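You operate a simulated robot arm through the tools that you are given. There is no shell and no other tool. Be economical: measure what you need, move in short steps, check, and stop when the job is done.

The job below is to be done with a simulated robot arm. You get a single attempt, and the scene is never put back.

JOB
Pour tea up between the two lines of the yellow cup and serve it on the orange coaster.
Fine: Stand the flask back and put its lid on again.

The check looks at the end state, three seconds after you hand in, the way a careful person would. Anything else that was tipped, shoved, dropped, spilled or broken makes it a failure. A push-on lid holds only when it is set on centred and level and pressed home; a screw cap is set on level and turned clockwise until tight.

ROBOT AND FRAMES
A 7-joint arm with a two-finger parallel gripper, fixed in place. Base frame: the origin is at the foot of the arm, x ahead of it, y to its left, z up; the work surface is at about z = 550. Lengths are in mm, angles in degrees, forces in N, time in s.
With the tool pointing down near the work surface it reaches from about 320 to 780 mm from the base axis. Its first joint turns from -166.0 to 166.0 degrees. Payload 3.91 kg.
Tool frame: the origin (TCP) lies between the finger pads and is the grasp point; the fingertips stand 30 mm ahead of it; z points along the fingers, y is the line along which they close. The gripper opens to 110 mm. The fingers are 20 mm wide and 10 mm thick; the gripper's body (48 by 112 mm) begins 55 mm behind the TCP.
Orientation is that of the tool frame in the base frame, as a unit quaternion [x, y, z, w]. With the fingers straight down and closing along the base's y, the tool's x points along the base's -x, its y along +y and its z along -z.

CONTROLS
- The arm moves only by the tool jog_arm. Its argument "plan" is a list of rows, each an object of numbers (a shift or turn left out is 0, a gripper value left out holds the last): "tx", "ty", "tz": the shift along the tool's x, y, z in cm; "ax", "ay", "az": the turn, a rotation vector about the tool's x, y, z in degrees; "gripper": the gripper command, from -1 (fully open) to 1 (shut), values between in proportion. In form: [{"tx": .., "ty": .., "tz": .., "ax": .., "ay": .., "az": .., "gripper": ..}, ...]. A call has 1 to 10 rows; each row shifts and turns the commanded pose from where the row before left it, along the tool's axes as they then stand. Each row takes 0.2 s and may step no farther than 50 mm and 8.6 degrees from the row before; otherwise, or with a gripper value out of range, the whole call is refused. Where a pose cannot be reached the arm comes as near as it can. A force on the tool above 40 N (or 10 N above the force at the start of the call, whichever is more), or a blocked arm, ends the call early, and 0.2 s more pass. Each finger travels about 153 mm/s and halts on what it meets, pressing with about 42 N; the grip force reading is that of the motor and also rises with nothing between the fingers. The clock runs only during rows and for 0.2 s after the last one: add rows that do not move to give the fingers time. The reply holds the time, the measured pose of the TCP, the force on the tool along the base axes, the opening and the grip force, in the units named above and with some noise, and new pictures: "show" is both (left out), scene, wrist or none.
- Cameras (640 x 400 px; columns grow to the right, rows downward): "scene" is fixed at [48.6, -499.8, 1158.2]; the picture's right is [0.81, -0.59, 0.00], its down [-0.20, -0.27, -0.94] and it looks along [0.56, 0.76, -0.33] (base axes); focal length 334 px, centre (320, 200). "wrist" rides on the gripper at [77, 7, -114] in the tool frame; the picture's right is [-0.09, 1.00, 0.00], its down [-0.80, -0.07, -0.59] and it looks along [-0.59, -0.05, 0.80] (tool axes); focal length 270 px, centre (320, 200).
- lift_body(by): slides the trunk up (or, below 0, down) by that many mm; the arm rides with it, the base frame stays. It gives what a move gives, with no picture.
- probe_pixels(camera, pixels): for up to 12 pixels [column, row] of the newest picture of that camera ("zoom" is the newest enlarged one), the place [x, y, z] in the base frame of the surface seen there, good to about 2 mm. No time passes.
- enlarge(camera, box): a new picture of the part [left, top, right, bottom] of that camera's present view, enlarged. No time passes.
- sign_off(): hands the job in; it is judged then, once.

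Keep the steps short. Do not move on a guess: measure, check each grasp and each placing, and mend mistakes. In all there are 80 turns and 170 pictures (those below and enlarged ones count). Leave the gripper open and the arm clear of the work at the hand-in unless told otherwise, and finish with a single line.

The tools are called after "Emit:" by a JSON object that holds its "method" and its "body". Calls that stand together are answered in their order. jog_arm: Moves the arm, as the interface text tells. Its arguments: {"type":"object","properties":{"plan":{"type":"array"},"show":{"type":"string","enum":["both","scene","wrist","none"]}},"required":["plan"]} The other tools are called the same way: lift_body (by) slides the trunk up or down; probe_pixels (camera, pixels) gives the place of the surface under pixels of a picture; enlarge (camera, box) takes an enlarged picture of a part of a camera's view; sign_off () hands the job in.

At the start:

```text
t: 0.0
eef_pos: [461.0, 110.2, 984.0]
tool_rot: [0.0, 1.0, 0.0, 0.0]
force: [0.3, 0.4, -0.4]
opening: 110.0
grip_force: 0.1
trunk travel left (down, up): [-400.0, 210.0]
```

scene: 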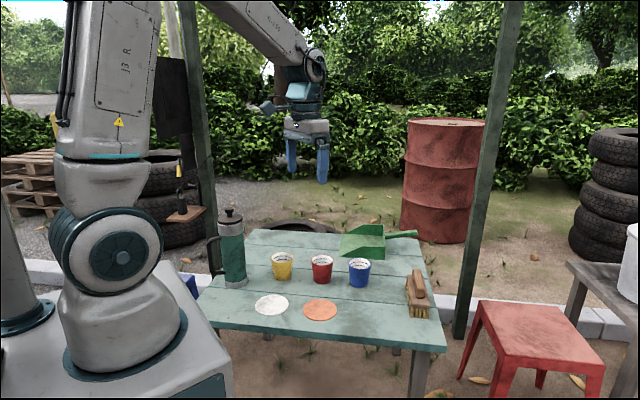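
wrist: 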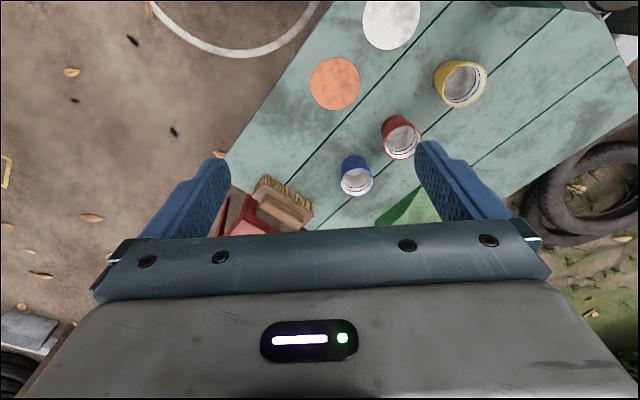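

I see the flask (green, about 232,250), yellow cup (281,265) and the orange coaster (320,309). I'll enlarge these first.

Emit:
{"method": "enlarge", "body": {"camera": "scene", "box": [190, 195, 310, 300]}}

Emit:
{"method": "enlarge", "body": {"camera": "wrist", "box": [410, 40, 510, 120]}}

Emit:
{"method": "probe_pixels", "body": {"camera": "scene", "pixels": [[231, 213], [231, 220], [232, 230], [233, 255], [235, 284], [211, 245], [320, 309], [303, 309], [337, 310], [281, 270], [281, 253], [271, 304]]}}

Emit:
{"method": "probe_pixels", "body": {"camera": "wrist", "pixels": [[336, 83], [312, 83], [360, 83], [336, 58], [336, 109], [463, 85], [460, 64], [436, 80], [486, 75], [398, 145], [390, 15]]}}

```text
3.81 times, centred on (250, 248) of scene
```

zoom: 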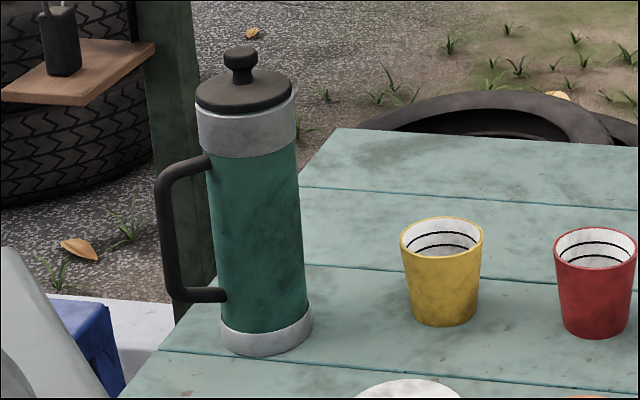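

```text
5.00 times, centred on (460, 80) of wrist
```

zoom: 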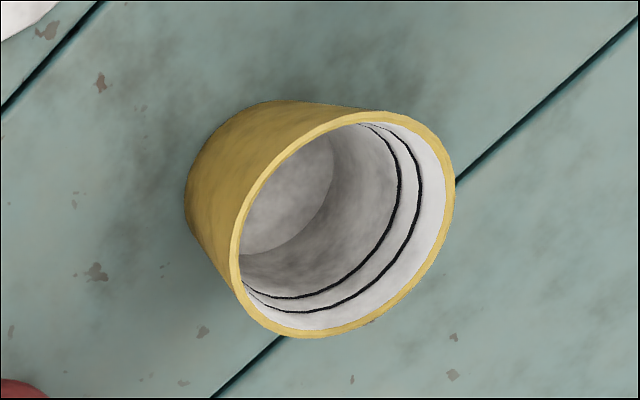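

```text
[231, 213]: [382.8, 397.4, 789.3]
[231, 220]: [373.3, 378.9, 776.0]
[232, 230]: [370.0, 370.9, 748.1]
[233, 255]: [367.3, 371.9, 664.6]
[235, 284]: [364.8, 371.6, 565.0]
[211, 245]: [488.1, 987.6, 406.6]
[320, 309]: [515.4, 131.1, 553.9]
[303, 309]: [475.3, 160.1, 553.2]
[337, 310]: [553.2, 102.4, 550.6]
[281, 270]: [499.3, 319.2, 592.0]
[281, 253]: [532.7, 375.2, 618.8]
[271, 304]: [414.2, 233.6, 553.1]
```

```text
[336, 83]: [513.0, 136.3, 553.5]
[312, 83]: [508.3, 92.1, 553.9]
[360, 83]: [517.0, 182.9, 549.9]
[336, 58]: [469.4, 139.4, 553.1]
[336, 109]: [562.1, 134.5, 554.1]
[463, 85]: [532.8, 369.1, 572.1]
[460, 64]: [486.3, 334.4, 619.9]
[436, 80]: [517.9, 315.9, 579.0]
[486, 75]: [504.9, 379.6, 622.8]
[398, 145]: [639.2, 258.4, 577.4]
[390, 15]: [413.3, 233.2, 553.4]
```

Flask axis is near (382,406) with its lid knob at z≈790, the cup's near (510,355), and the orange coaster's centre is near (514,134). I'll move the empty cup onto the coaster first and pour there. Next I move the arm over the cup for a closer look.

Emit:
{"method": "jog_arm", "body": {"plan": [{"tx": -0.5, "ty": 4.0, "tz": 1.7, "gripper": -1}, {"tx": -0.5, "ty": 4.0, "tz": 1.7}, {"tx": -0.5, "ty": 4.0, "tz": 1.7}, {"tx": -0.5, "ty": 4.0, "tz": 1.7}, {"tx": -0.5, "ty": 4.0, "tz": 1.7}, {"tx": -0.5, "ty": 4.0, "tz": 1.7}, {}]}}

```text
t: 1.6
eef_pos: [488.6, 348.0, 881.5]
tool_rot: [0.0, 1.0, 0.0, 0.0]
force: [0.5, -0.1, -0.1]
opening: 109.9
grip_force: 0.0
trunk travel left (down, up): [-400.0, 210.0]
```

scene: 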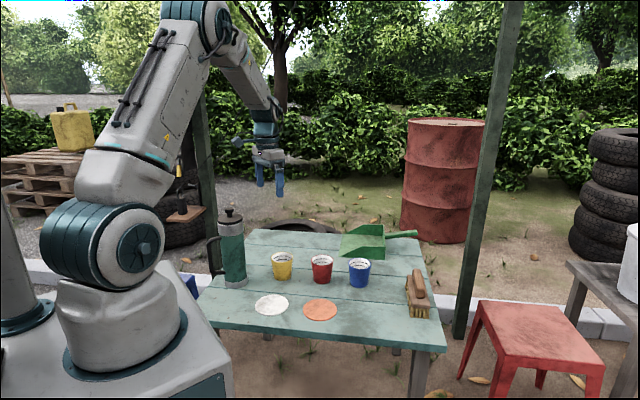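
wrist: 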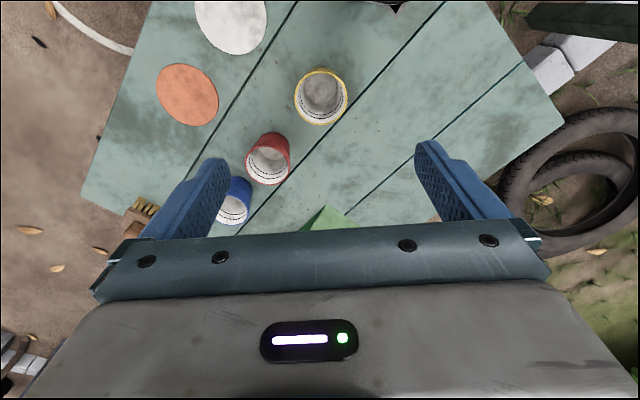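

Yellow cup is at (321,96). I enlarge it to locate the rim.

Emit:
{"method": "enlarge", "body": {"camera": "wrist", "box": [281, 56, 361, 136]}}

Emit:
{"method": "probe_pixels", "body": {"camera": "wrist", "pixels": [[186, 94], [186, 64], [186, 124], [158, 90], [216, 98]]}}

Emit:
{"method": "enlarge", "body": {"camera": "scene", "box": [205, 200, 265, 240]}}

```text
5.00 times, centred on (321, 96) of wrist
```

zoom: 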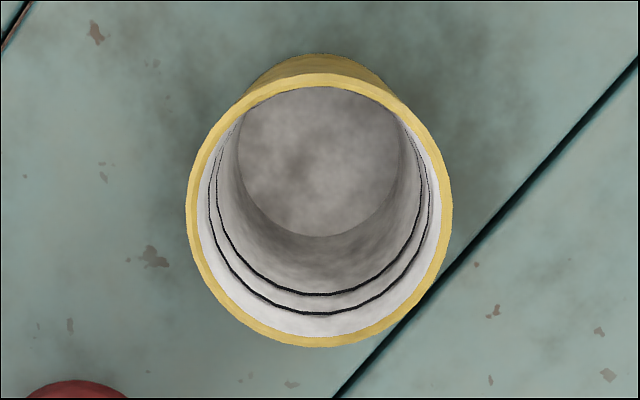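

```text
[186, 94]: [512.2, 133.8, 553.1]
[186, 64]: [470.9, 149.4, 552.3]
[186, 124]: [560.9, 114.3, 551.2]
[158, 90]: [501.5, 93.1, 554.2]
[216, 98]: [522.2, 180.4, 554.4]
```

```text
10.00 times, centred on (235, 220) of scene
```

zoom: 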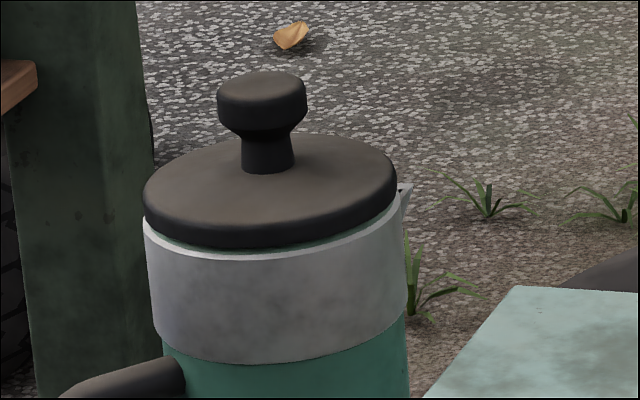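

Emit:
{"method": "probe_pixels", "body": {"camera": "wrist", "pixels": [[321, 72], [320.6, 124.2], [295.6, 97], [346.2, 97], [322, 90], [321, 114.8], [321, 118.5]]}}

Emit:
{"method": "probe_pixels", "body": {"camera": "zoom", "pixels": [[262, 85], [262, 120], [262, 165], [270, 240], [150, 195], [393, 190], [270, 300], [190, 190], [350, 190], [407, 188], [230, 100], [300, 100]]}}

```text
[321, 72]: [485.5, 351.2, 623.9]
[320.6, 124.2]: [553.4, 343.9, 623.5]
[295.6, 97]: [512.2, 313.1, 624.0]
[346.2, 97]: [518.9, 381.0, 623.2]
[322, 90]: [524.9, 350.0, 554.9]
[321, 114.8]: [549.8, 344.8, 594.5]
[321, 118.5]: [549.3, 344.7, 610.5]
```

```text
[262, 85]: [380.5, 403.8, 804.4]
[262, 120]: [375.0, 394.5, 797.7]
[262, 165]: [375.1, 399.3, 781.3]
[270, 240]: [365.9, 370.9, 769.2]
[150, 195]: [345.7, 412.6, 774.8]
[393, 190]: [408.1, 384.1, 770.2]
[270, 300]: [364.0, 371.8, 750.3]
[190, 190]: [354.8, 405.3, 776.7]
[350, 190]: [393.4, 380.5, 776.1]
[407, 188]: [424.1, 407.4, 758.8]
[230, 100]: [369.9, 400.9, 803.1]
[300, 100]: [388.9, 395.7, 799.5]
```

Cup rim centre is (519.5, 347.3), rim z 623.5, Ø≈69. I go above it and turn the tool about 43° so the camera swings away from the flask, then check.

Emit:
{"method": "jog_arm", "body": {"plan": [{"tx": -3.1}, {"az": -8.6, "tz": 2}, {"az": -8.6, "tz": 2}, {"az": -8.6, "tz": 2}, {"az": -8.6, "tz": 2}, {"az": -8.6, "tz": 2}, {}], "show": "wrist"}}

```text
t: 3.2
eef_pos: [521.3, 350.8, 780.7]
tool_rot: [-0.367, 0.93, 0.0, -0.001]
force: [-0.4, -0.1, -0.7]
opening: 110.1
grip_force: 0.0
trunk travel left (down, up): [-400.0, 210.0]
```

wrist: 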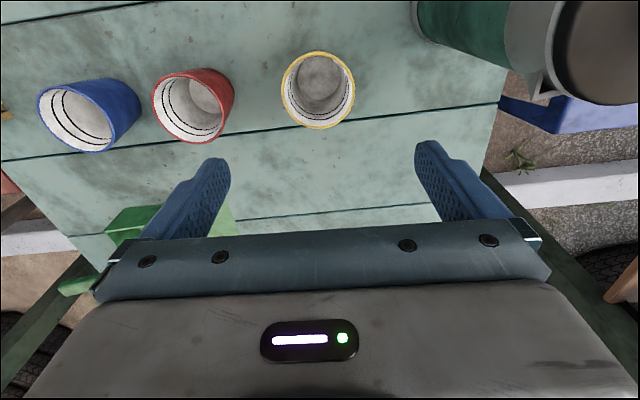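

Orientation is right and the camera's clear of the flask. I trim the position and descend to z≈608 around the cup.

Emit:
{"method": "jog_arm", "body": {"plan": [{"tx": 0.35, "ty": -0.13, "tz": 3}, {"tz": 3}, {"tz": 3}, {"tz": 3}, {}]}}

```text
t: 4.4
eef_pos: [520.4, 347.4, 662.3]
tool_rot: [-0.366, 0.93, 0.0, 0.0]
force: [-0.7, 0.0, 0.0]
opening: 110.1
grip_force: 0.0
trunk travel left (down, up): [-400.0, 210.0]
```

scene: 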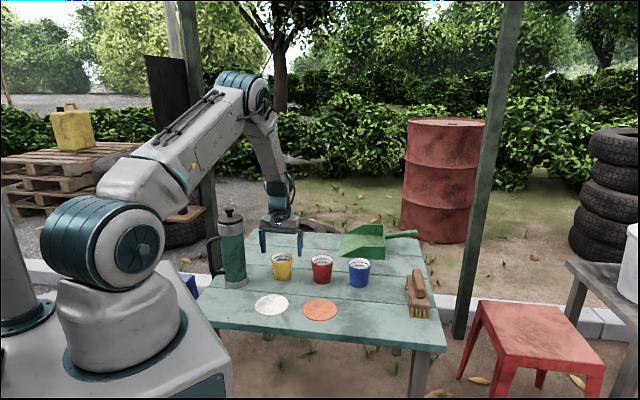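
wrist: 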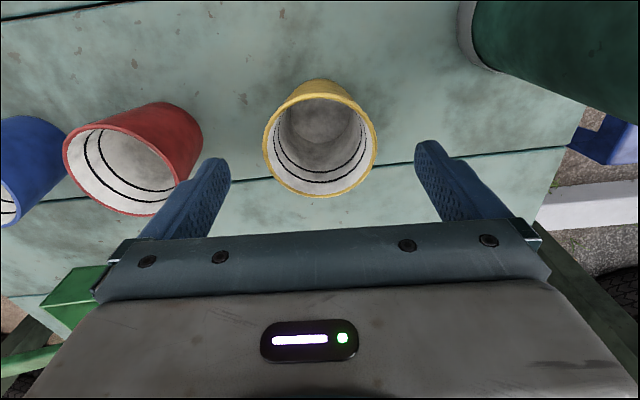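

I check the rim and lines at this closer range before lowering.

Emit:
{"method": "probe_pixels", "body": {"camera": "wrist", "pixels": [[320, 95], [320, 195], [265.5, 145], [374.5, 145], [320, 172], [320, 181], [103, 184], [64, 155], [200, 146]]}}

Emit:
{"method": "enlarge", "body": {"camera": "wrist", "box": [256, 75, 384, 205]}}

```text
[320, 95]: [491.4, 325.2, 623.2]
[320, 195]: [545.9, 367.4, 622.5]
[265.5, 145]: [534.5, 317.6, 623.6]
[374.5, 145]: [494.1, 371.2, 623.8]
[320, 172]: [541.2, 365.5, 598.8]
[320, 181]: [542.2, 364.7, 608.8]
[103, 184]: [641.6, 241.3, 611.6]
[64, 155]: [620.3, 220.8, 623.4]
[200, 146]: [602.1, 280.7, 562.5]
```

```text
3.08 times, centred on (320, 140) of wrist
```

zoom: 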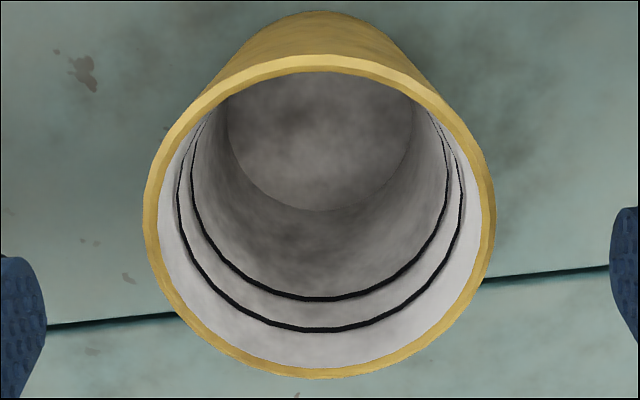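

Lines are at z≈599 and 609, so I aim for z≈604 (minus coaster offsets). Lower and close on the cup.

Emit:
{"method": "jog_arm", "body": {"plan": [{"tx": 0.25, "tz": 2.7}, {"tz": 2.7}, {"gripper": 1}, {"gripper": 1}, {"gripper": 1}, {}]}}

```text
t: 5.8
eef_pos: [518.4, 343.4, 608.3]
tool_rot: [-0.366, 0.931, 0.0, 0.0]
force: [0.1, 0.2, 0.1]
opening: 70.3
grip_force: 42.1
trunk travel left (down, up): [-400.0, 210.0]
```

scene: 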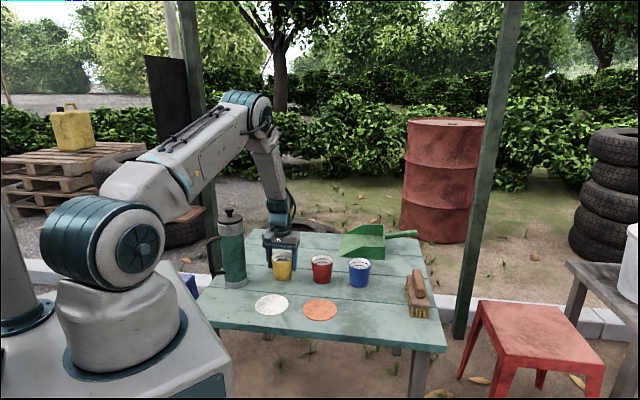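
wrist: 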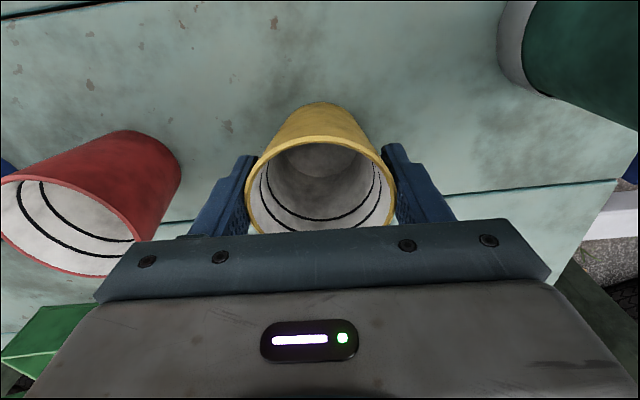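

Cup's held (opening 70.3). Lift 60 mm, then carry toward the coaster centre (514,134).

Emit:
{"method": "jog_arm", "body": {"plan": [{"tz": -3}, {"tz": -3}, {"tx": 2.9, "ty": -3.0}, {"tx": 2.9, "ty": -3.0}, {"tx": 2.9, "ty": -3.0}, {"tx": 2.9, "ty": -3.0}, {"tx": 2.9, "ty": -3.0}, {}]}}

```text
t: 7.6
eef_pos: [515.5, 138.2, 664.4]
tool_rot: [-0.367, 0.93, 0.0, 0.0]
force: [0.0, -1.0, -1.4]
opening: 70.5
grip_force: 42.3
trunk travel left (down, up): [-400.0, 210.0]
```

scene: 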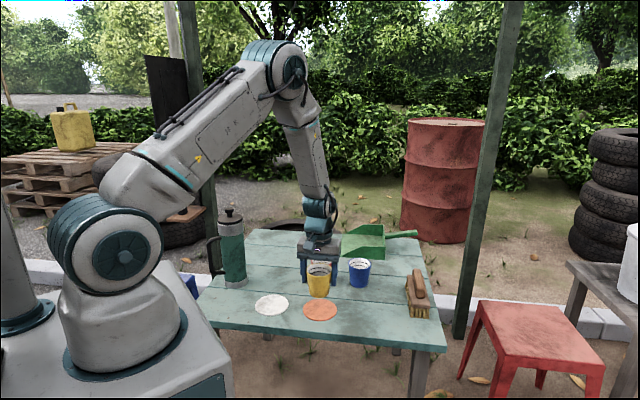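
wrist: 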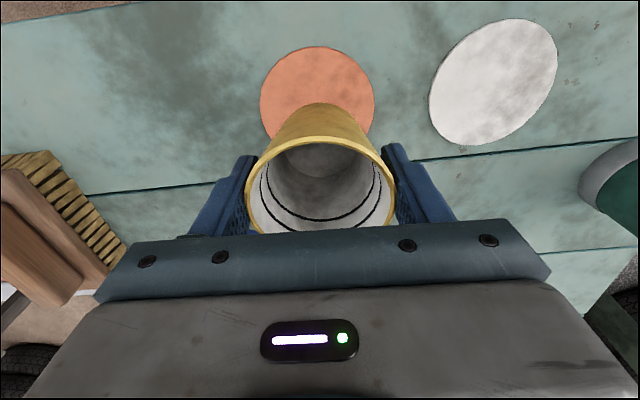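

Emit:
{"method": "probe_pixels", "body": {"camera": "wrist", "pixels": [[320, 137], [251, 190], [391, 190], [318, 50], [262, 95], [373, 95]]}}

```text
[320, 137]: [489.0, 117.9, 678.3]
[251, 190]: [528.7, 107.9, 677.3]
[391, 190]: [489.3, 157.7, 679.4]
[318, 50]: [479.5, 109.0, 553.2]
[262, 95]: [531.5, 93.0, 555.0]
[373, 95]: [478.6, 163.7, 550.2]
```

Cup's centre ≈(514.5,139), coaster ≈(513.5,137). Small trim, then lower 52 mm onto the coaster.

Emit:
{"method": "jog_arm", "body": {"plan": [{"tx": 0.24, "ty": -0.1, "tz": 2.5}, {"tz": 2.2}, {}, {"tz": 0.3}, {"tz": 0.2}, {}]}}

```text
t: 9.0
eef_pos: [515.6, 133.6, 615.2]
tool_rot: [-0.366, 0.93, 0.0, 0.0]
force: [-0.6, 0.5, 0.2]
opening: 70.7
grip_force: 41.9
trunk travel left (down, up): [-400.0, 210.0]
```

scene: 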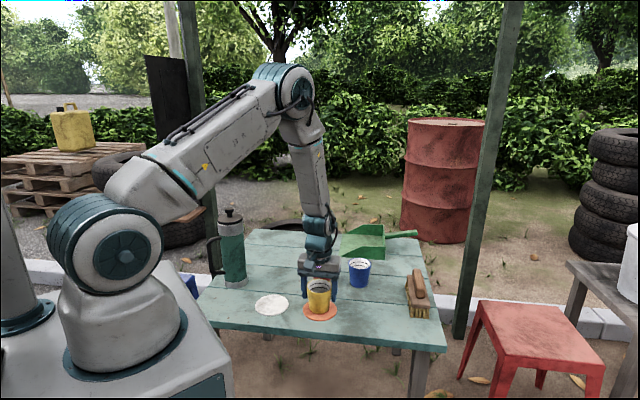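
wrist: 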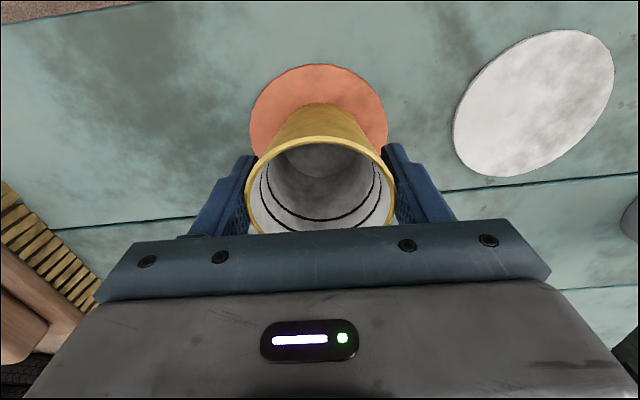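

Emit:
{"method": "probe_pixels", "body": {"camera": "wrist", "pixels": [[320, 137], [252, 185], [388, 185]]}}

Emit:
{"method": "jog_arm", "body": {"plan": [{"tz": 0.2}, {}], "show": "none"}}

```text
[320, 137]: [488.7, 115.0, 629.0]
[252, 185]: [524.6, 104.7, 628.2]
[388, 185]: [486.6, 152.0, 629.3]
```

```text
t: 9.6
eef_pos: [514.5, 134.2, 612.8]
tool_rot: [-0.367, 0.93, -0.001, 0.0]
force: [-1.0, 0.1, -1.0]
opening: 70.5
grip_force: 41.9
trunk travel left (down, up): [-400.0, 210.0]
```

Rim's now ≈627, and seated would be ≈626. Last millimetres in small steps, watching force.

Emit:
{"method": "jog_arm", "body": {"plan": [{"tz": 0.1}, {"tz": 0.1}, {}], "show": "none"}}

```text
t: 10.4
eef_pos: [512.3, 134.8, 610.7]
tool_rot: [-0.367, 0.93, 0.0, 0.0]
force: [-0.2, -0.4, -0.7]
opening: 70.5
grip_force: 41.8
trunk travel left (down, up): [-400.0, 210.0]
```

Emit:
{"method": "jog_arm", "body": {"plan": [{"tz": 0.1}, {}], "show": "wrist"}}

```text
t: 11.0
eef_pos: [513.5, 133.7, 611.0]
tool_rot: [-0.367, 0.93, -0.001, 0.001]
force: [0.7, 0.3, -0.5]
opening: 70.2
grip_force: 41.8
trunk travel left (down, up): [-400.0, 210.0]
```

wrist: 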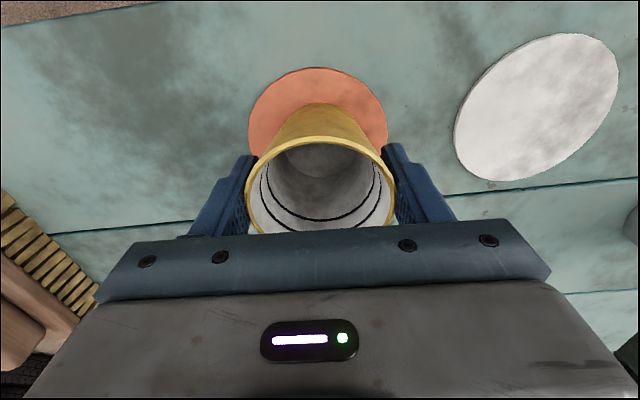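

Emit:
{"method": "probe_pixels", "body": {"camera": "wrist", "pixels": [[320, 137], [252, 185], [388, 185], [345, 139]]}}

Emit:
{"method": "enlarge", "body": {"camera": "scene", "box": [285, 260, 355, 330]}}

```text
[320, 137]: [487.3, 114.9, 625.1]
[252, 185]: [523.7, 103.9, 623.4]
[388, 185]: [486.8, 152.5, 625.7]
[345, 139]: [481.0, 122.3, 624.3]
```

```text
5.71 times, centred on (320, 295) of scene
```

zoom: 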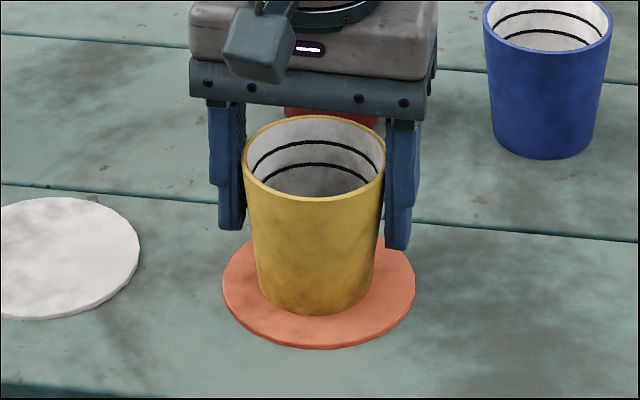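

It's down on the coaster (rim ≈625). Release and rise straight up.

Emit:
{"method": "jog_arm", "body": {"plan": [{"gripper": -1}, {}, {"tz": -3}, {"tz": -4}, {"tz": -4}, {"tz": -4}, {"tz": -4}, {}]}}

```text
t: 12.8
eef_pos: [513.2, 132.8, 799.1]
tool_rot: [-0.367, 0.93, 0.001, 0.0]
force: [-0.3, 0.0, 0.0]
opening: 110.1
grip_force: 0.1
trunk travel left (down, up): [-400.0, 210.0]
```

scene: 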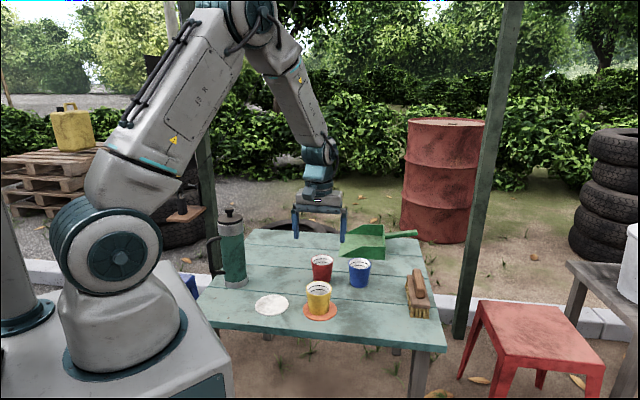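
wrist: 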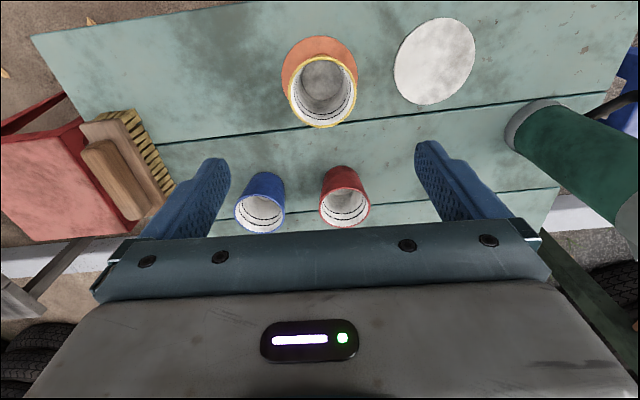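

The cup's on the coaster. Now go above the flask and look at the lid, spout and handle.

Emit:
{"method": "jog_arm", "body": {"plan": [{"tx": -1.31, "ty": 4.09, "tz": -1.86}, {"tx": -1.31, "ty": 4.09, "tz": -1.86}, {"tx": -1.31, "ty": 4.09, "tz": -1.86}, {"tx": -1.31, "ty": 4.09, "tz": -1.86}, {"tx": -1.31, "ty": 4.09, "tz": -1.86}, {"tx": -1.31, "ty": 4.09, "tz": -1.86}, {"tx": -1.31, "ty": 4.09, "tz": -1.86}, {}], "show": "wrist"}}

Emit:
{"method": "probe_pixels", "body": {"camera": "scene", "pixels": [[318, 311], [304, 312], [337, 311]]}}

```text
t: 14.6
eef_pos: [383.4, 408.4, 932.6]
tool_rot: [-0.367, 0.93, 0.0, -0.001]
force: [0.7, 0.6, -0.1]
opening: 109.9
grip_force: 0.0
trunk travel left (down, up): [-400.0, 210.0]
```

wrist: 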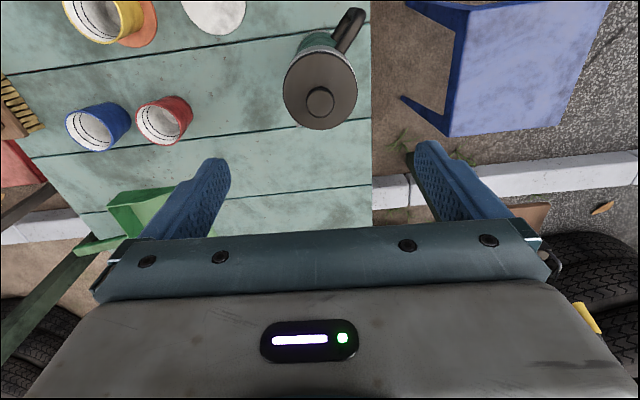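

```text
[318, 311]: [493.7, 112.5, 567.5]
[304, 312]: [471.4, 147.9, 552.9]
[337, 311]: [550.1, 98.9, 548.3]
```

Emit:
{"method": "enlarge", "body": {"camera": "wrist", "box": [256, 0, 416, 140]}}

Emit:
{"method": "probe_pixels", "body": {"camera": "wrist", "pixels": [[320, 100], [307, 100], [333, 101], [320, 88], [320, 113], [285, 90], [356, 92], [322, 53], [320, 129], [353, 12], [340, 45], [375, 12]]}}

```text
2.86 times, centred on (336, 70) of wrist
```

zoom: 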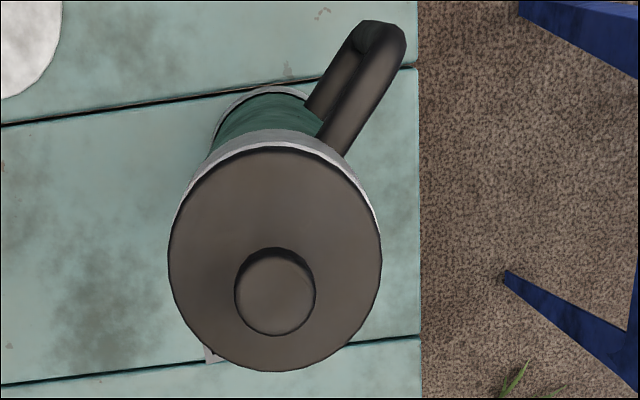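

```text
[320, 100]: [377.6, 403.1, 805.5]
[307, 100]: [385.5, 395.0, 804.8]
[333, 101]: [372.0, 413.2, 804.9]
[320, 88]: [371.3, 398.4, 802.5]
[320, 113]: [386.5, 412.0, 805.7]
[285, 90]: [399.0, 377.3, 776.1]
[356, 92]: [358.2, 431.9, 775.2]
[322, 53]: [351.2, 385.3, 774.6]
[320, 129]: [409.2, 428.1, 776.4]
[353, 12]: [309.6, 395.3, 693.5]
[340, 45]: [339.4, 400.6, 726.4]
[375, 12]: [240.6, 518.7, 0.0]
```

I need precise handle and spout directions, so I probe along the handle in both views.

Emit:
{"method": "enlarge", "body": {"camera": "scene", "box": [195, 205, 265, 295]}}

Emit:
{"method": "probe_pixels", "body": {"camera": "wrist", "pixels": [[361, 14], [357, 20], [350, 14], [345, 30], [340, 40], [336, 48], [350, 35], [288, 124]]}}

```text
4.44 times, centred on (230, 250) of scene
```

zoom: 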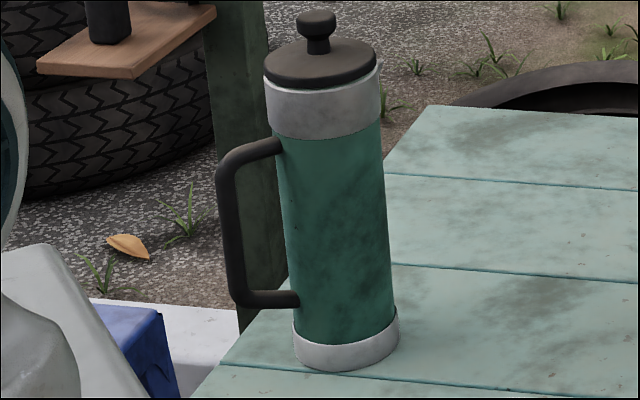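

```text
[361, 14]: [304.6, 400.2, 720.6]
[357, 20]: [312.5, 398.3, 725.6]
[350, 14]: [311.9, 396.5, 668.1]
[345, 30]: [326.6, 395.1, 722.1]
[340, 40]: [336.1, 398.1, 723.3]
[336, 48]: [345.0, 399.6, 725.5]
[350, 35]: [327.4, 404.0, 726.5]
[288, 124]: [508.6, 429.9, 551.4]
```

Emit:
{"method": "probe_pixels", "body": {"camera": "zoom", "pixels": [[229, 180], [231, 230], [238, 285], [255, 150], [270, 298], [222, 230], [241, 230], [377, 70], [330, 130], [330, 338], [283, 230], [335, 230]]}}

Emit:
{"method": "enlarge", "body": {"camera": "wrist", "box": [280, 100, 330, 140]}}

```text
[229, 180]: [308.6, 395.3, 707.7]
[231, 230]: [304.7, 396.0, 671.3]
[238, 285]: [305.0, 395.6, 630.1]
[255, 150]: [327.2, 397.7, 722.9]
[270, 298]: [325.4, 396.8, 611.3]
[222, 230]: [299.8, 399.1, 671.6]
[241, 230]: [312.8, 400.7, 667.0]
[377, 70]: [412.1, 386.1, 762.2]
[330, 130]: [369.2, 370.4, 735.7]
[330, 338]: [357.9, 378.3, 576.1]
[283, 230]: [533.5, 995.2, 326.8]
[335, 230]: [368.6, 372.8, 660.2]
```

```text
10.00 times, centred on (305, 120) of wrist
```

zoom: 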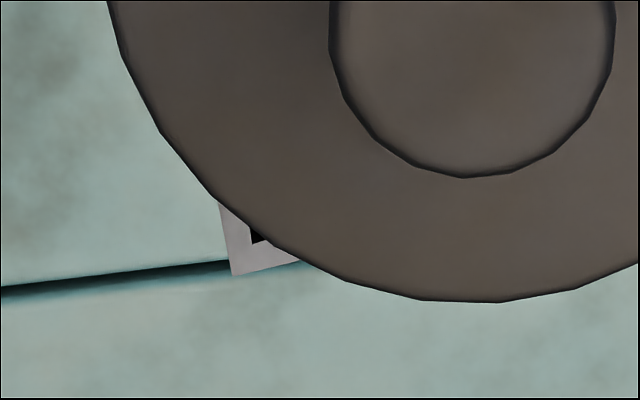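

Measured: flask axis ≈(379,405), body R≈35, handle bar at x≈306 (toward -x), z 617–720, spout toward +x. Lid knob Ø24, top z 805, lid plate z 776. First I take the lid off: centre above the knob and lower part-way.

Emit:
{"method": "jog_arm", "body": {"plan": [{"tx": 0.55, "tz": 2.5, "gripper": -0.1}, {"tz": 2.5}, {"tz": 2.5}, {}]}}

```text
t: 15.6
eef_pos: [378.4, 401.7, 856.1]
tool_rot: [-0.366, 0.931, 0.0, 0.0]
force: [-0.1, 0.0, -0.3]
opening: 60.5
grip_force: 0.1
trunk travel left (down, up): [-400.0, 210.0]
```

scene: 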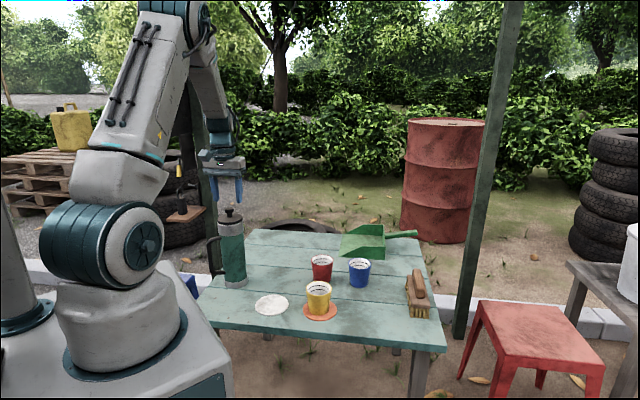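
wrist: 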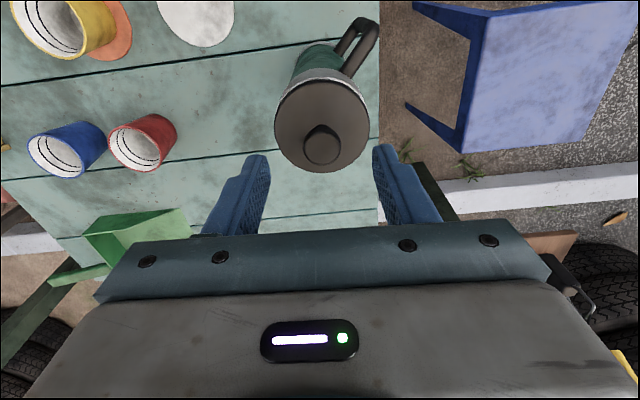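

Emit:
{"method": "probe_pixels", "body": {"camera": "wrist", "pixels": [[322, 146], [305, 148], [339, 149], [322, 132], [322, 162], [278, 125], [369, 128]]}}

Emit:
{"method": "jog_arm", "body": {"plan": [{"tz": 2.2}, {"tz": 2.0}, {}], "show": "wrist"}}

```text
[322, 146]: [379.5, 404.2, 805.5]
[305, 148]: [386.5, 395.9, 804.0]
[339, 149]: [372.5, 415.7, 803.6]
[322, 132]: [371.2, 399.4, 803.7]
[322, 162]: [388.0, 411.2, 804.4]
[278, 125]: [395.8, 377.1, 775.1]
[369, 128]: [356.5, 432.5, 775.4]
```

```text
t: 16.4
eef_pos: [378.0, 403.3, 813.4]
tool_rot: [-0.366, 0.93, 0.0, 0.0]
force: [0.5, 1.0, 1.0]
opening: 60.6
grip_force: 0.0
trunk travel left (down, up): [-400.0, 210.0]
```

wrist: 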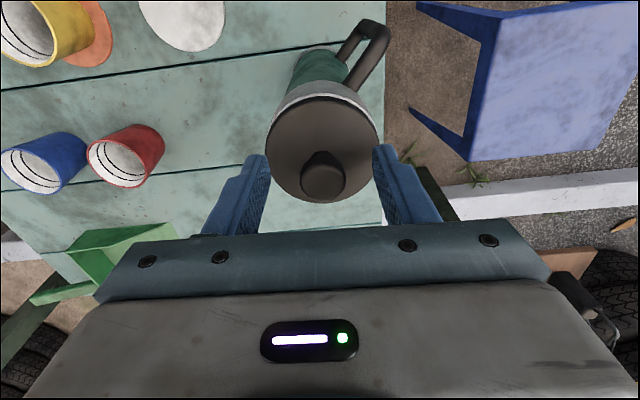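

Knob is centred between the fingers, tips ≈7 mm above the lid plate. Close on the knob.

Emit:
{"method": "jog_arm", "body": {"plan": [{"tx": -0.2}, {"gripper": 1}, {"gripper": 1}, {}], "show": "wrist"}}

```text
t: 17.4
eef_pos: [381.7, 402.3, 812.6]
tool_rot: [-0.366, 0.931, -0.001, 0.0]
force: [1.0, -0.2, -0.3]
opening: 21.8
grip_force: 41.7
trunk travel left (down, up): [-400.0, 210.0]
```

wrist: 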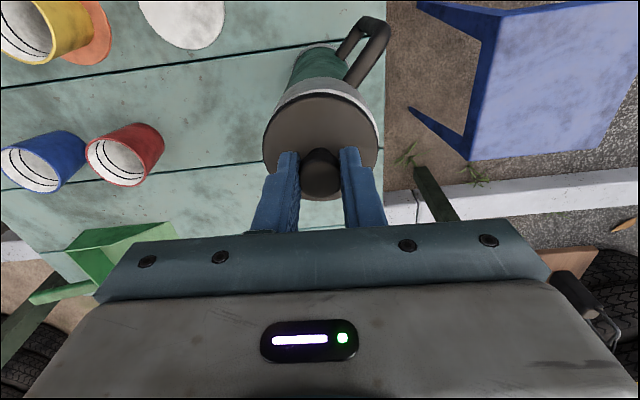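

Knob gripped (21.8 mm). Pull up gently, watching the force.

Emit:
{"method": "jog_arm", "body": {"plan": [{"tz": -0.2}, {"tz": -0.3}, {"tz": -0.5}, {}], "show": "wrist"}}

```text
t: 18.4
eef_pos: [381.2, 404.6, 823.2]
tool_rot: [-0.366, 0.931, 0.0, 0.0]
force: [0.2, 0.2, -1.1]
opening: 22.1
grip_force: 42.0
trunk travel left (down, up): [-400.0, 210.0]
```

wrist: 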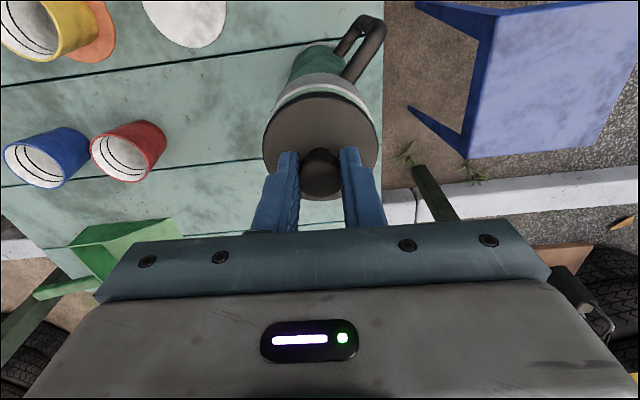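

The lid lifts freely (push-on). Raise further and check its underside in the scene view.

Emit:
{"method": "jog_arm", "body": {"plan": [{"tz": -3}, {"tz": -4}, {"tz": -3}, {}]}}

Emit:
{"method": "enlarge", "body": {"camera": "scene", "box": [195, 160, 265, 240]}}

```text
t: 19.4
eef_pos: [383.4, 406.5, 923.5]
tool_rot: [-0.367, 0.93, 0.0, 0.0]
force: [-0.4, 0.2, -0.4]
opening: 22.0
grip_force: 42.8
trunk travel left (down, up): [-400.0, 210.0]
```

scene: 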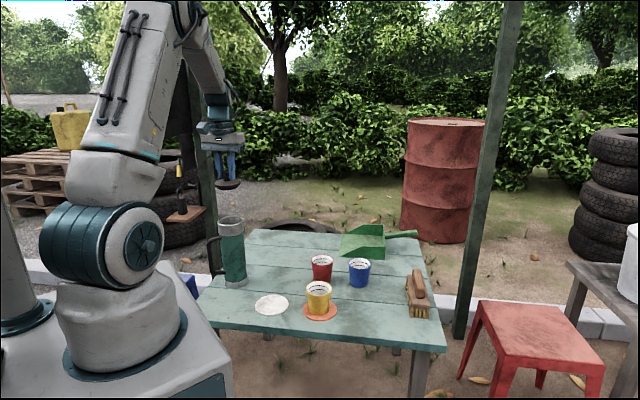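
wrist: 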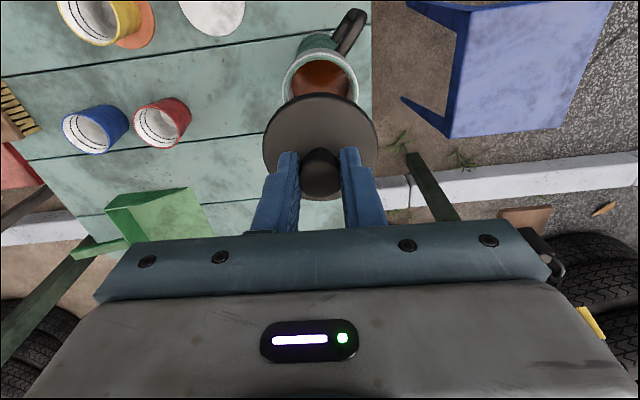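

```text
5.00 times, centred on (230, 200) of scene
```

zoom: 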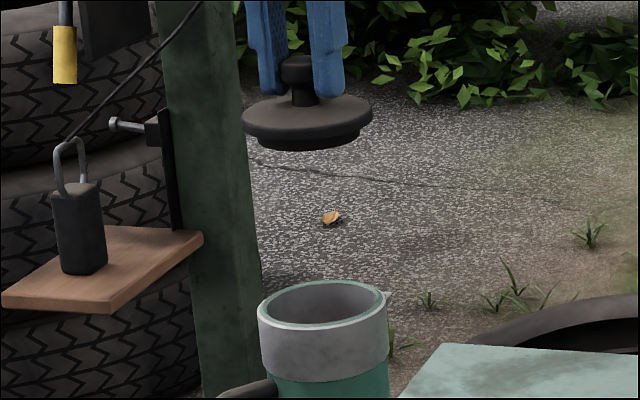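

Small plug underneath; tea is visible in the flask. I'll set the lid at the free spot where the yellow cup stood (519,350). Measure the lid's height below the grip first.

Emit:
{"method": "probe_pixels", "body": {"camera": "zoom", "pixels": [[305, 105], [305, 125], [305, 136], [305, 148], [298, 65], [320, 285], [320, 320], [387, 295], [262, 300]]}}

Emit:
{"method": "enlarge", "body": {"camera": "wrist", "box": [265, 0, 395, 120]}}

Emit:
{"method": "probe_pixels", "body": {"camera": "wrist", "pixels": [[321, 90], [321, 75], [321, 54], [284, 88], [357, 88], [340, 90]]}}

```text
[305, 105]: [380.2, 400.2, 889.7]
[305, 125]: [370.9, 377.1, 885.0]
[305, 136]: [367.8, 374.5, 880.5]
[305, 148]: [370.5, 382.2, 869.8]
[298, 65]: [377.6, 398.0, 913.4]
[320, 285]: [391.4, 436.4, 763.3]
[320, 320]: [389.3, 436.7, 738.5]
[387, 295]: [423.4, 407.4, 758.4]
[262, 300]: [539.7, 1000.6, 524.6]
```

```text
3.33 times, centred on (330, 60) of wrist
```

zoom: 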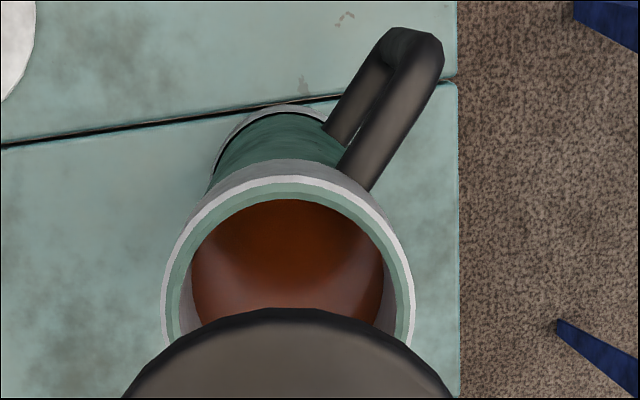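

```text
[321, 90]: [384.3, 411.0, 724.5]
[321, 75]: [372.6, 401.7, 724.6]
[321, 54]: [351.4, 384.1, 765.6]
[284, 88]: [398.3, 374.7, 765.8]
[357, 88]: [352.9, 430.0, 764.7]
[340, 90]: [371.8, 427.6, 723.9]
```

Tea surface z≈724.5, rim z≈765.5; lid bottom is ≈55 mm under the TCP. Carry the lid over and lower to just above the table.

Emit:
{"method": "jog_arm", "body": {"plan": [{"tx": -2.05, "ty": -4.45}, {"tx": -2.05, "ty": -4.45}, {"tx": -2.05, "ty": -4.45}, {"tz": 4.9}, {"tz": 4.9}, {"tz": 4.9}, {"tz": 4.9}, {"tz": 4.9}, {"tz": 4.5}, {}]}}

```text
t: 21.6
eef_pos: [516.8, 351.4, 631.4]
tool_rot: [-0.367, 0.93, 0.0, -0.001]
force: [-0.5, 1.1, -0.4]
opening: 21.7
grip_force: 41.6
trunk travel left (down, up): [-400.0, 210.0]
```

scene: 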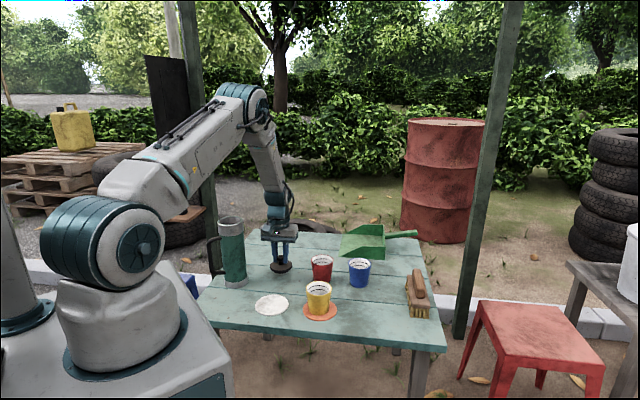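
wrist: 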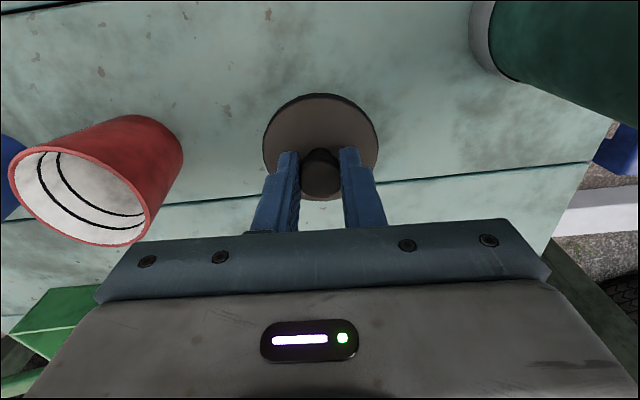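

Lower slowly to contact.

Emit:
{"method": "jog_arm", "body": {"plan": [{"tz": 1.5}, {"tz": 0.5}, {"tz": 0.2}, {"tz": 0.2}, {}], "show": "none"}}

Emit:
{"method": "enlarge", "body": {"camera": "scene", "box": [250, 230, 310, 290]}}

```text
t: 22.8
eef_pos: [517.9, 348.4, 609.4]
tool_rot: [-0.366, 0.93, 0.0, 0.0]
force: [0.2, -0.4, -0.6]
opening: 21.8
grip_force: 41.8
trunk travel left (down, up): [-400.0, 210.0]
```

```text
6.67 times, centred on (280, 260) of scene
```

zoom: 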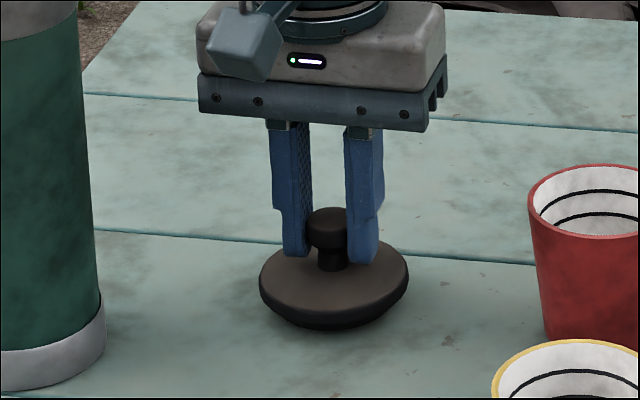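

Emit:
{"method": "jog_arm", "body": {"plan": [{"tz": 0.15}, {"tz": 0.1}, {}], "show": "none"}}

```text
t: 23.6
eef_pos: [517.3, 348.4, 607.6]
tool_rot: [-0.366, 0.931, 0.001, 0.0]
force: [-0.4, 0.5, -0.4]
opening: 21.7
grip_force: 42.1
trunk travel left (down, up): [-400.0, 210.0]
```

Emit:
{"method": "jog_arm", "body": {"plan": [{"tz": 0.1}, {"tz": 0.1}, {"tz": 0.1}, {}], "show": "none"}}

Emit:
{"method": "enlarge", "body": {"camera": "scene", "box": [260, 245, 305, 285]}}

```text
t: 24.6
eef_pos: [518.5, 348.9, 603.2]
tool_rot: [-0.367, 0.93, -0.001, -0.001]
force: [-0.8, -0.3, -0.2]
opening: 21.8
grip_force: 41.9
trunk travel left (down, up): [-400.0, 210.0]
```

```text
10.00 times, centred on (282, 265) of scene
```

zoom: 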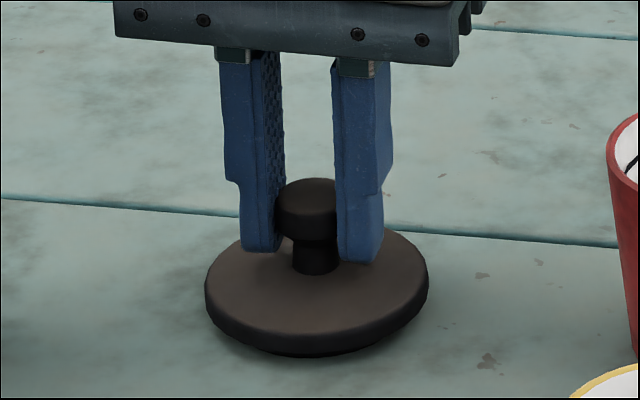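

Emit:
{"method": "probe_pixels", "body": {"camera": "zoom", "pixels": [[300, 285], [300, 315], [300, 342], [300, 352], [300, 370], [315, 190]]}}

Emit:
{"method": "jog_arm", "body": {"plan": [{"tz": 0.1}, {"tz": 0.1}, {}], "show": "none"}}

```text
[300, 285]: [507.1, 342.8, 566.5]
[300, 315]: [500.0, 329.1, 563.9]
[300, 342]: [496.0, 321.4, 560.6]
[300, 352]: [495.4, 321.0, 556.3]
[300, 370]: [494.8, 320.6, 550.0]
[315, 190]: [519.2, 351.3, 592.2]
```

```text
t: 25.4
eef_pos: [518.3, 348.9, 600.8]
tool_rot: [-0.367, 0.93, 0.0, 0.0]
force: [0.2, 0.1, -1.0]
opening: 21.5
grip_force: 41.3
trunk travel left (down, up): [-400.0, 210.0]
```

Emit:
{"method": "jog_arm", "body": {"plan": [{"tz": 0.1}, {"tz": 0.1}, {}], "show": "none"}}

Emit:
{"method": "enlarge", "body": {"camera": "scene", "box": [260, 245, 305, 285]}}

```text
t: 26.2
eef_pos: [518.7, 348.1, 599.8]
tool_rot: [-0.367, 0.93, 0.0, 0.0]
force: [-0.4, 1.2, -0.6]
opening: 21.8
grip_force: 42.6
trunk travel left (down, up): [-400.0, 210.0]
```

```text
10.00 times, centred on (282, 265) of scene
```

zoom: 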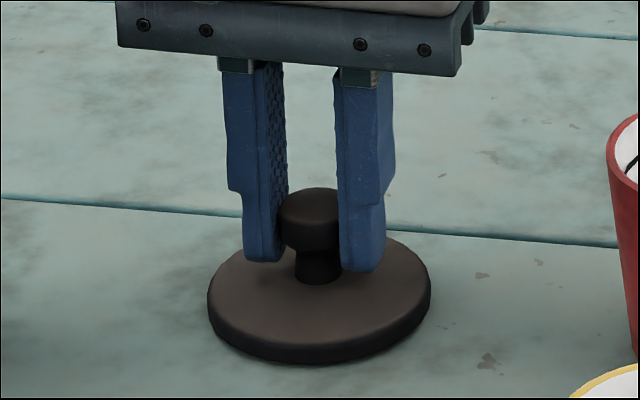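

Emit:
{"method": "jog_arm", "body": {"plan": [{"tz": 0.1}, {"tz": 0.1}, {}], "show": "none"}}

Emit:
{"method": "enlarge", "body": {"camera": "scene", "box": [260, 245, 305, 285]}}

Emit:
{"method": "probe_pixels", "body": {"camera": "zoom", "pixels": [[300, 300], [300, 362], [315, 200]]}}

```text
t: 27.0
eef_pos: [517.9, 349.2, 597.1]
tool_rot: [-0.367, 0.93, 0.0, 0.001]
force: [0.9, -0.5, 6.0]
opening: 21.3
grip_force: 42.4
trunk travel left (down, up): [-400.0, 210.0]
```

```text
10.00 times, centred on (282, 265) of scene
```

zoom: 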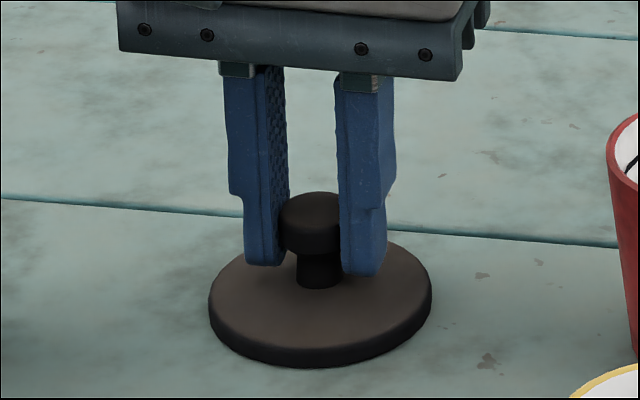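

```text
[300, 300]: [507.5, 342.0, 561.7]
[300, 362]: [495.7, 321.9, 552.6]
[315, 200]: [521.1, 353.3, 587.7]
```

Firm contact (6 N); the lid's on the table at (518,349). Release and rise.

Emit:
{"method": "jog_arm", "body": {"plan": [{"gripper": -0.2}, {}, {"tz": -3}, {"tz": -4.5}, {"tz": -4.5}, {"tz": -4.5}, {"tz": -4.5}, {}], "show": "scene"}}

```text
t: 28.8
eef_pos: [513.6, 345.2, 808.2]
tool_rot: [-0.366, 0.931, 0.0, 0.0]
force: [-0.3, 0.6, 0.2]
opening: 66.1
grip_force: 0.0
trunk travel left (down, up): [-400.0, 210.0]
```

scene: 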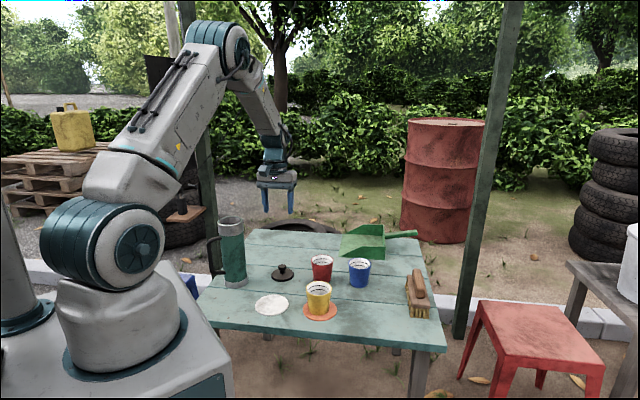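

Lid stands upright at (282,271). Next, move to open space and yaw the tool so the closing line lies along x.

Emit:
{"method": "jog_arm", "body": {"plan": [{"tx": 4.2, "ty": -1.05, "tz": -1}, {"tx": 4.2, "ty": -1.05, "tz": -1}, {"tx": 4.2, "ty": -1.05, "tz": -1}, {"tx": 4.2, "ty": -1.05, "tz": -1}, {"az": -8.6}, {"az": -8.6}, {"az": -8.6}, {"az": -8.6}, {"az": -8.6}, {"az": -4}], "show": "scene"}}

```text
t: 31.0
eef_pos: [423.9, 201.5, 847.4]
tool_rot: [0.708, -0.706, 0.0, 0.0]
force: [0.3, -0.2, 1.0]
opening: 66.0
grip_force: 0.2
trunk travel left (down, up): [-400.0, 210.0]
```

scene: 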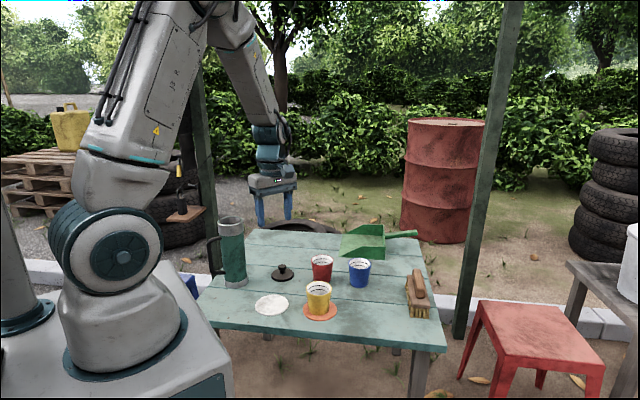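

Tool x is now along -Y. Pitch up 43° first (about tool y, negative) and check.

Emit:
{"method": "jog_arm", "body": {"plan": [{"ay": -8.6}, {"ay": -8.6}, {"ay": -8.6}, {"ay": -8.6}, {"ay": -8.6}, {}], "show": "scene"}}

```text
t: 32.4
eef_pos: [423.6, 203.1, 847.8]
tool_rot: [0.658, -0.657, -0.26, -0.259]
force: [-0.1, 0.6, 0.4]
opening: 66.1
grip_force: 0.0
trunk travel left (down, up): [-400.0, 210.0]
```

scene: 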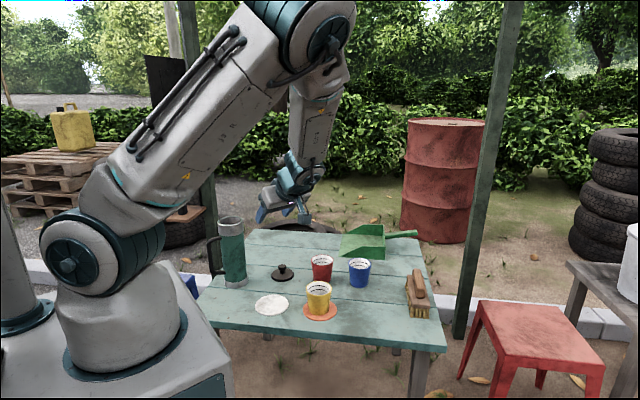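

Pitching works as planned; continue to horizontal.

Emit:
{"method": "jog_arm", "body": {"plan": [{"ay": -8.6}, {"ay": -8.6}, {"ay": -8.6}, {"ay": -8.6}, {"ay": -8.6}, {"ay": -4}, {}]}}

```text
t: 34.0
eef_pos: [423.1, 202.9, 847.6]
tool_rot: [-0.5, 0.499, 0.501, 0.501]
force: [-0.3, 0.3, -0.2]
opening: 65.9
grip_force: 0.0
trunk travel left (down, up): [-400.0, 210.0]
```

scene: 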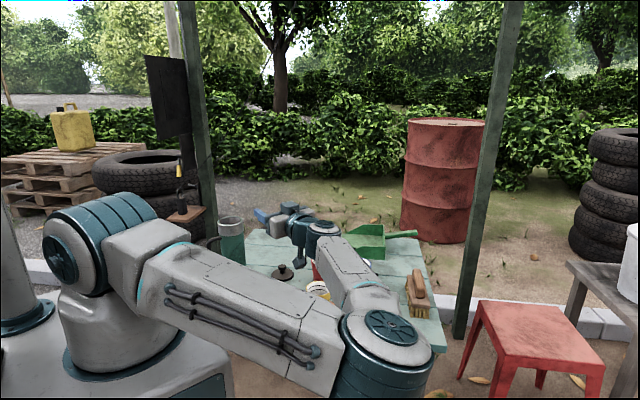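
wrist: 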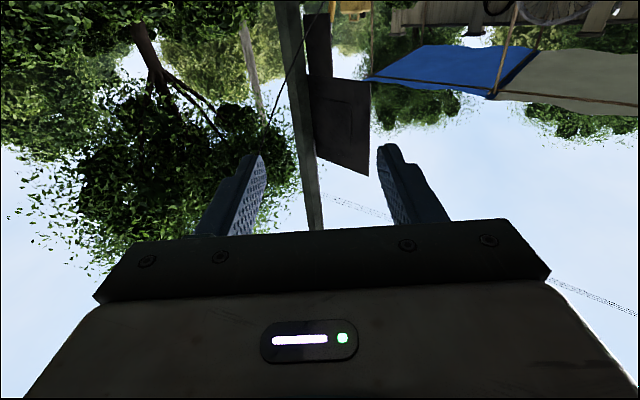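

The elbow swung low toward the scene camera. Check heights of elbow and forearm before going on.

Emit:
{"method": "probe_pixels", "body": {"camera": "scene", "pixels": [[390, 345], [385, 390], [340, 270], [320, 232], [300, 228], [230, 300], [120, 240], [380, 300], [70, 250]]}}

```text
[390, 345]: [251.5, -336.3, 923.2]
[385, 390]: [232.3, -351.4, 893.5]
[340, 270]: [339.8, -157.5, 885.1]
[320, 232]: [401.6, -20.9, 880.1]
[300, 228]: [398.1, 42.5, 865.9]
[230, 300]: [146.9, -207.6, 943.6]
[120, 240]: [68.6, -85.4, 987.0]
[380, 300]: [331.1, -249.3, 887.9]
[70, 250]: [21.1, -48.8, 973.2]
```

The arm lies in a near-horizontal plane at z≈900, elbow far out at (240,-350). Raising the trunk gives the forearm a downward slope and more table clearance, so I lift by 200.

Emit:
{"method": "lift_body", "body": {"by": 200}}

```text
t: 36.2
eef_pos: [424.4, 202.2, 1047.8]
tool_rot: [-0.5, 0.501, 0.5, 0.5]
force: [-0.3, 0.0, 0.8]
opening: 65.9
grip_force: 0.0
trunk travel left (down, up): [-600.0, 10.0]
```

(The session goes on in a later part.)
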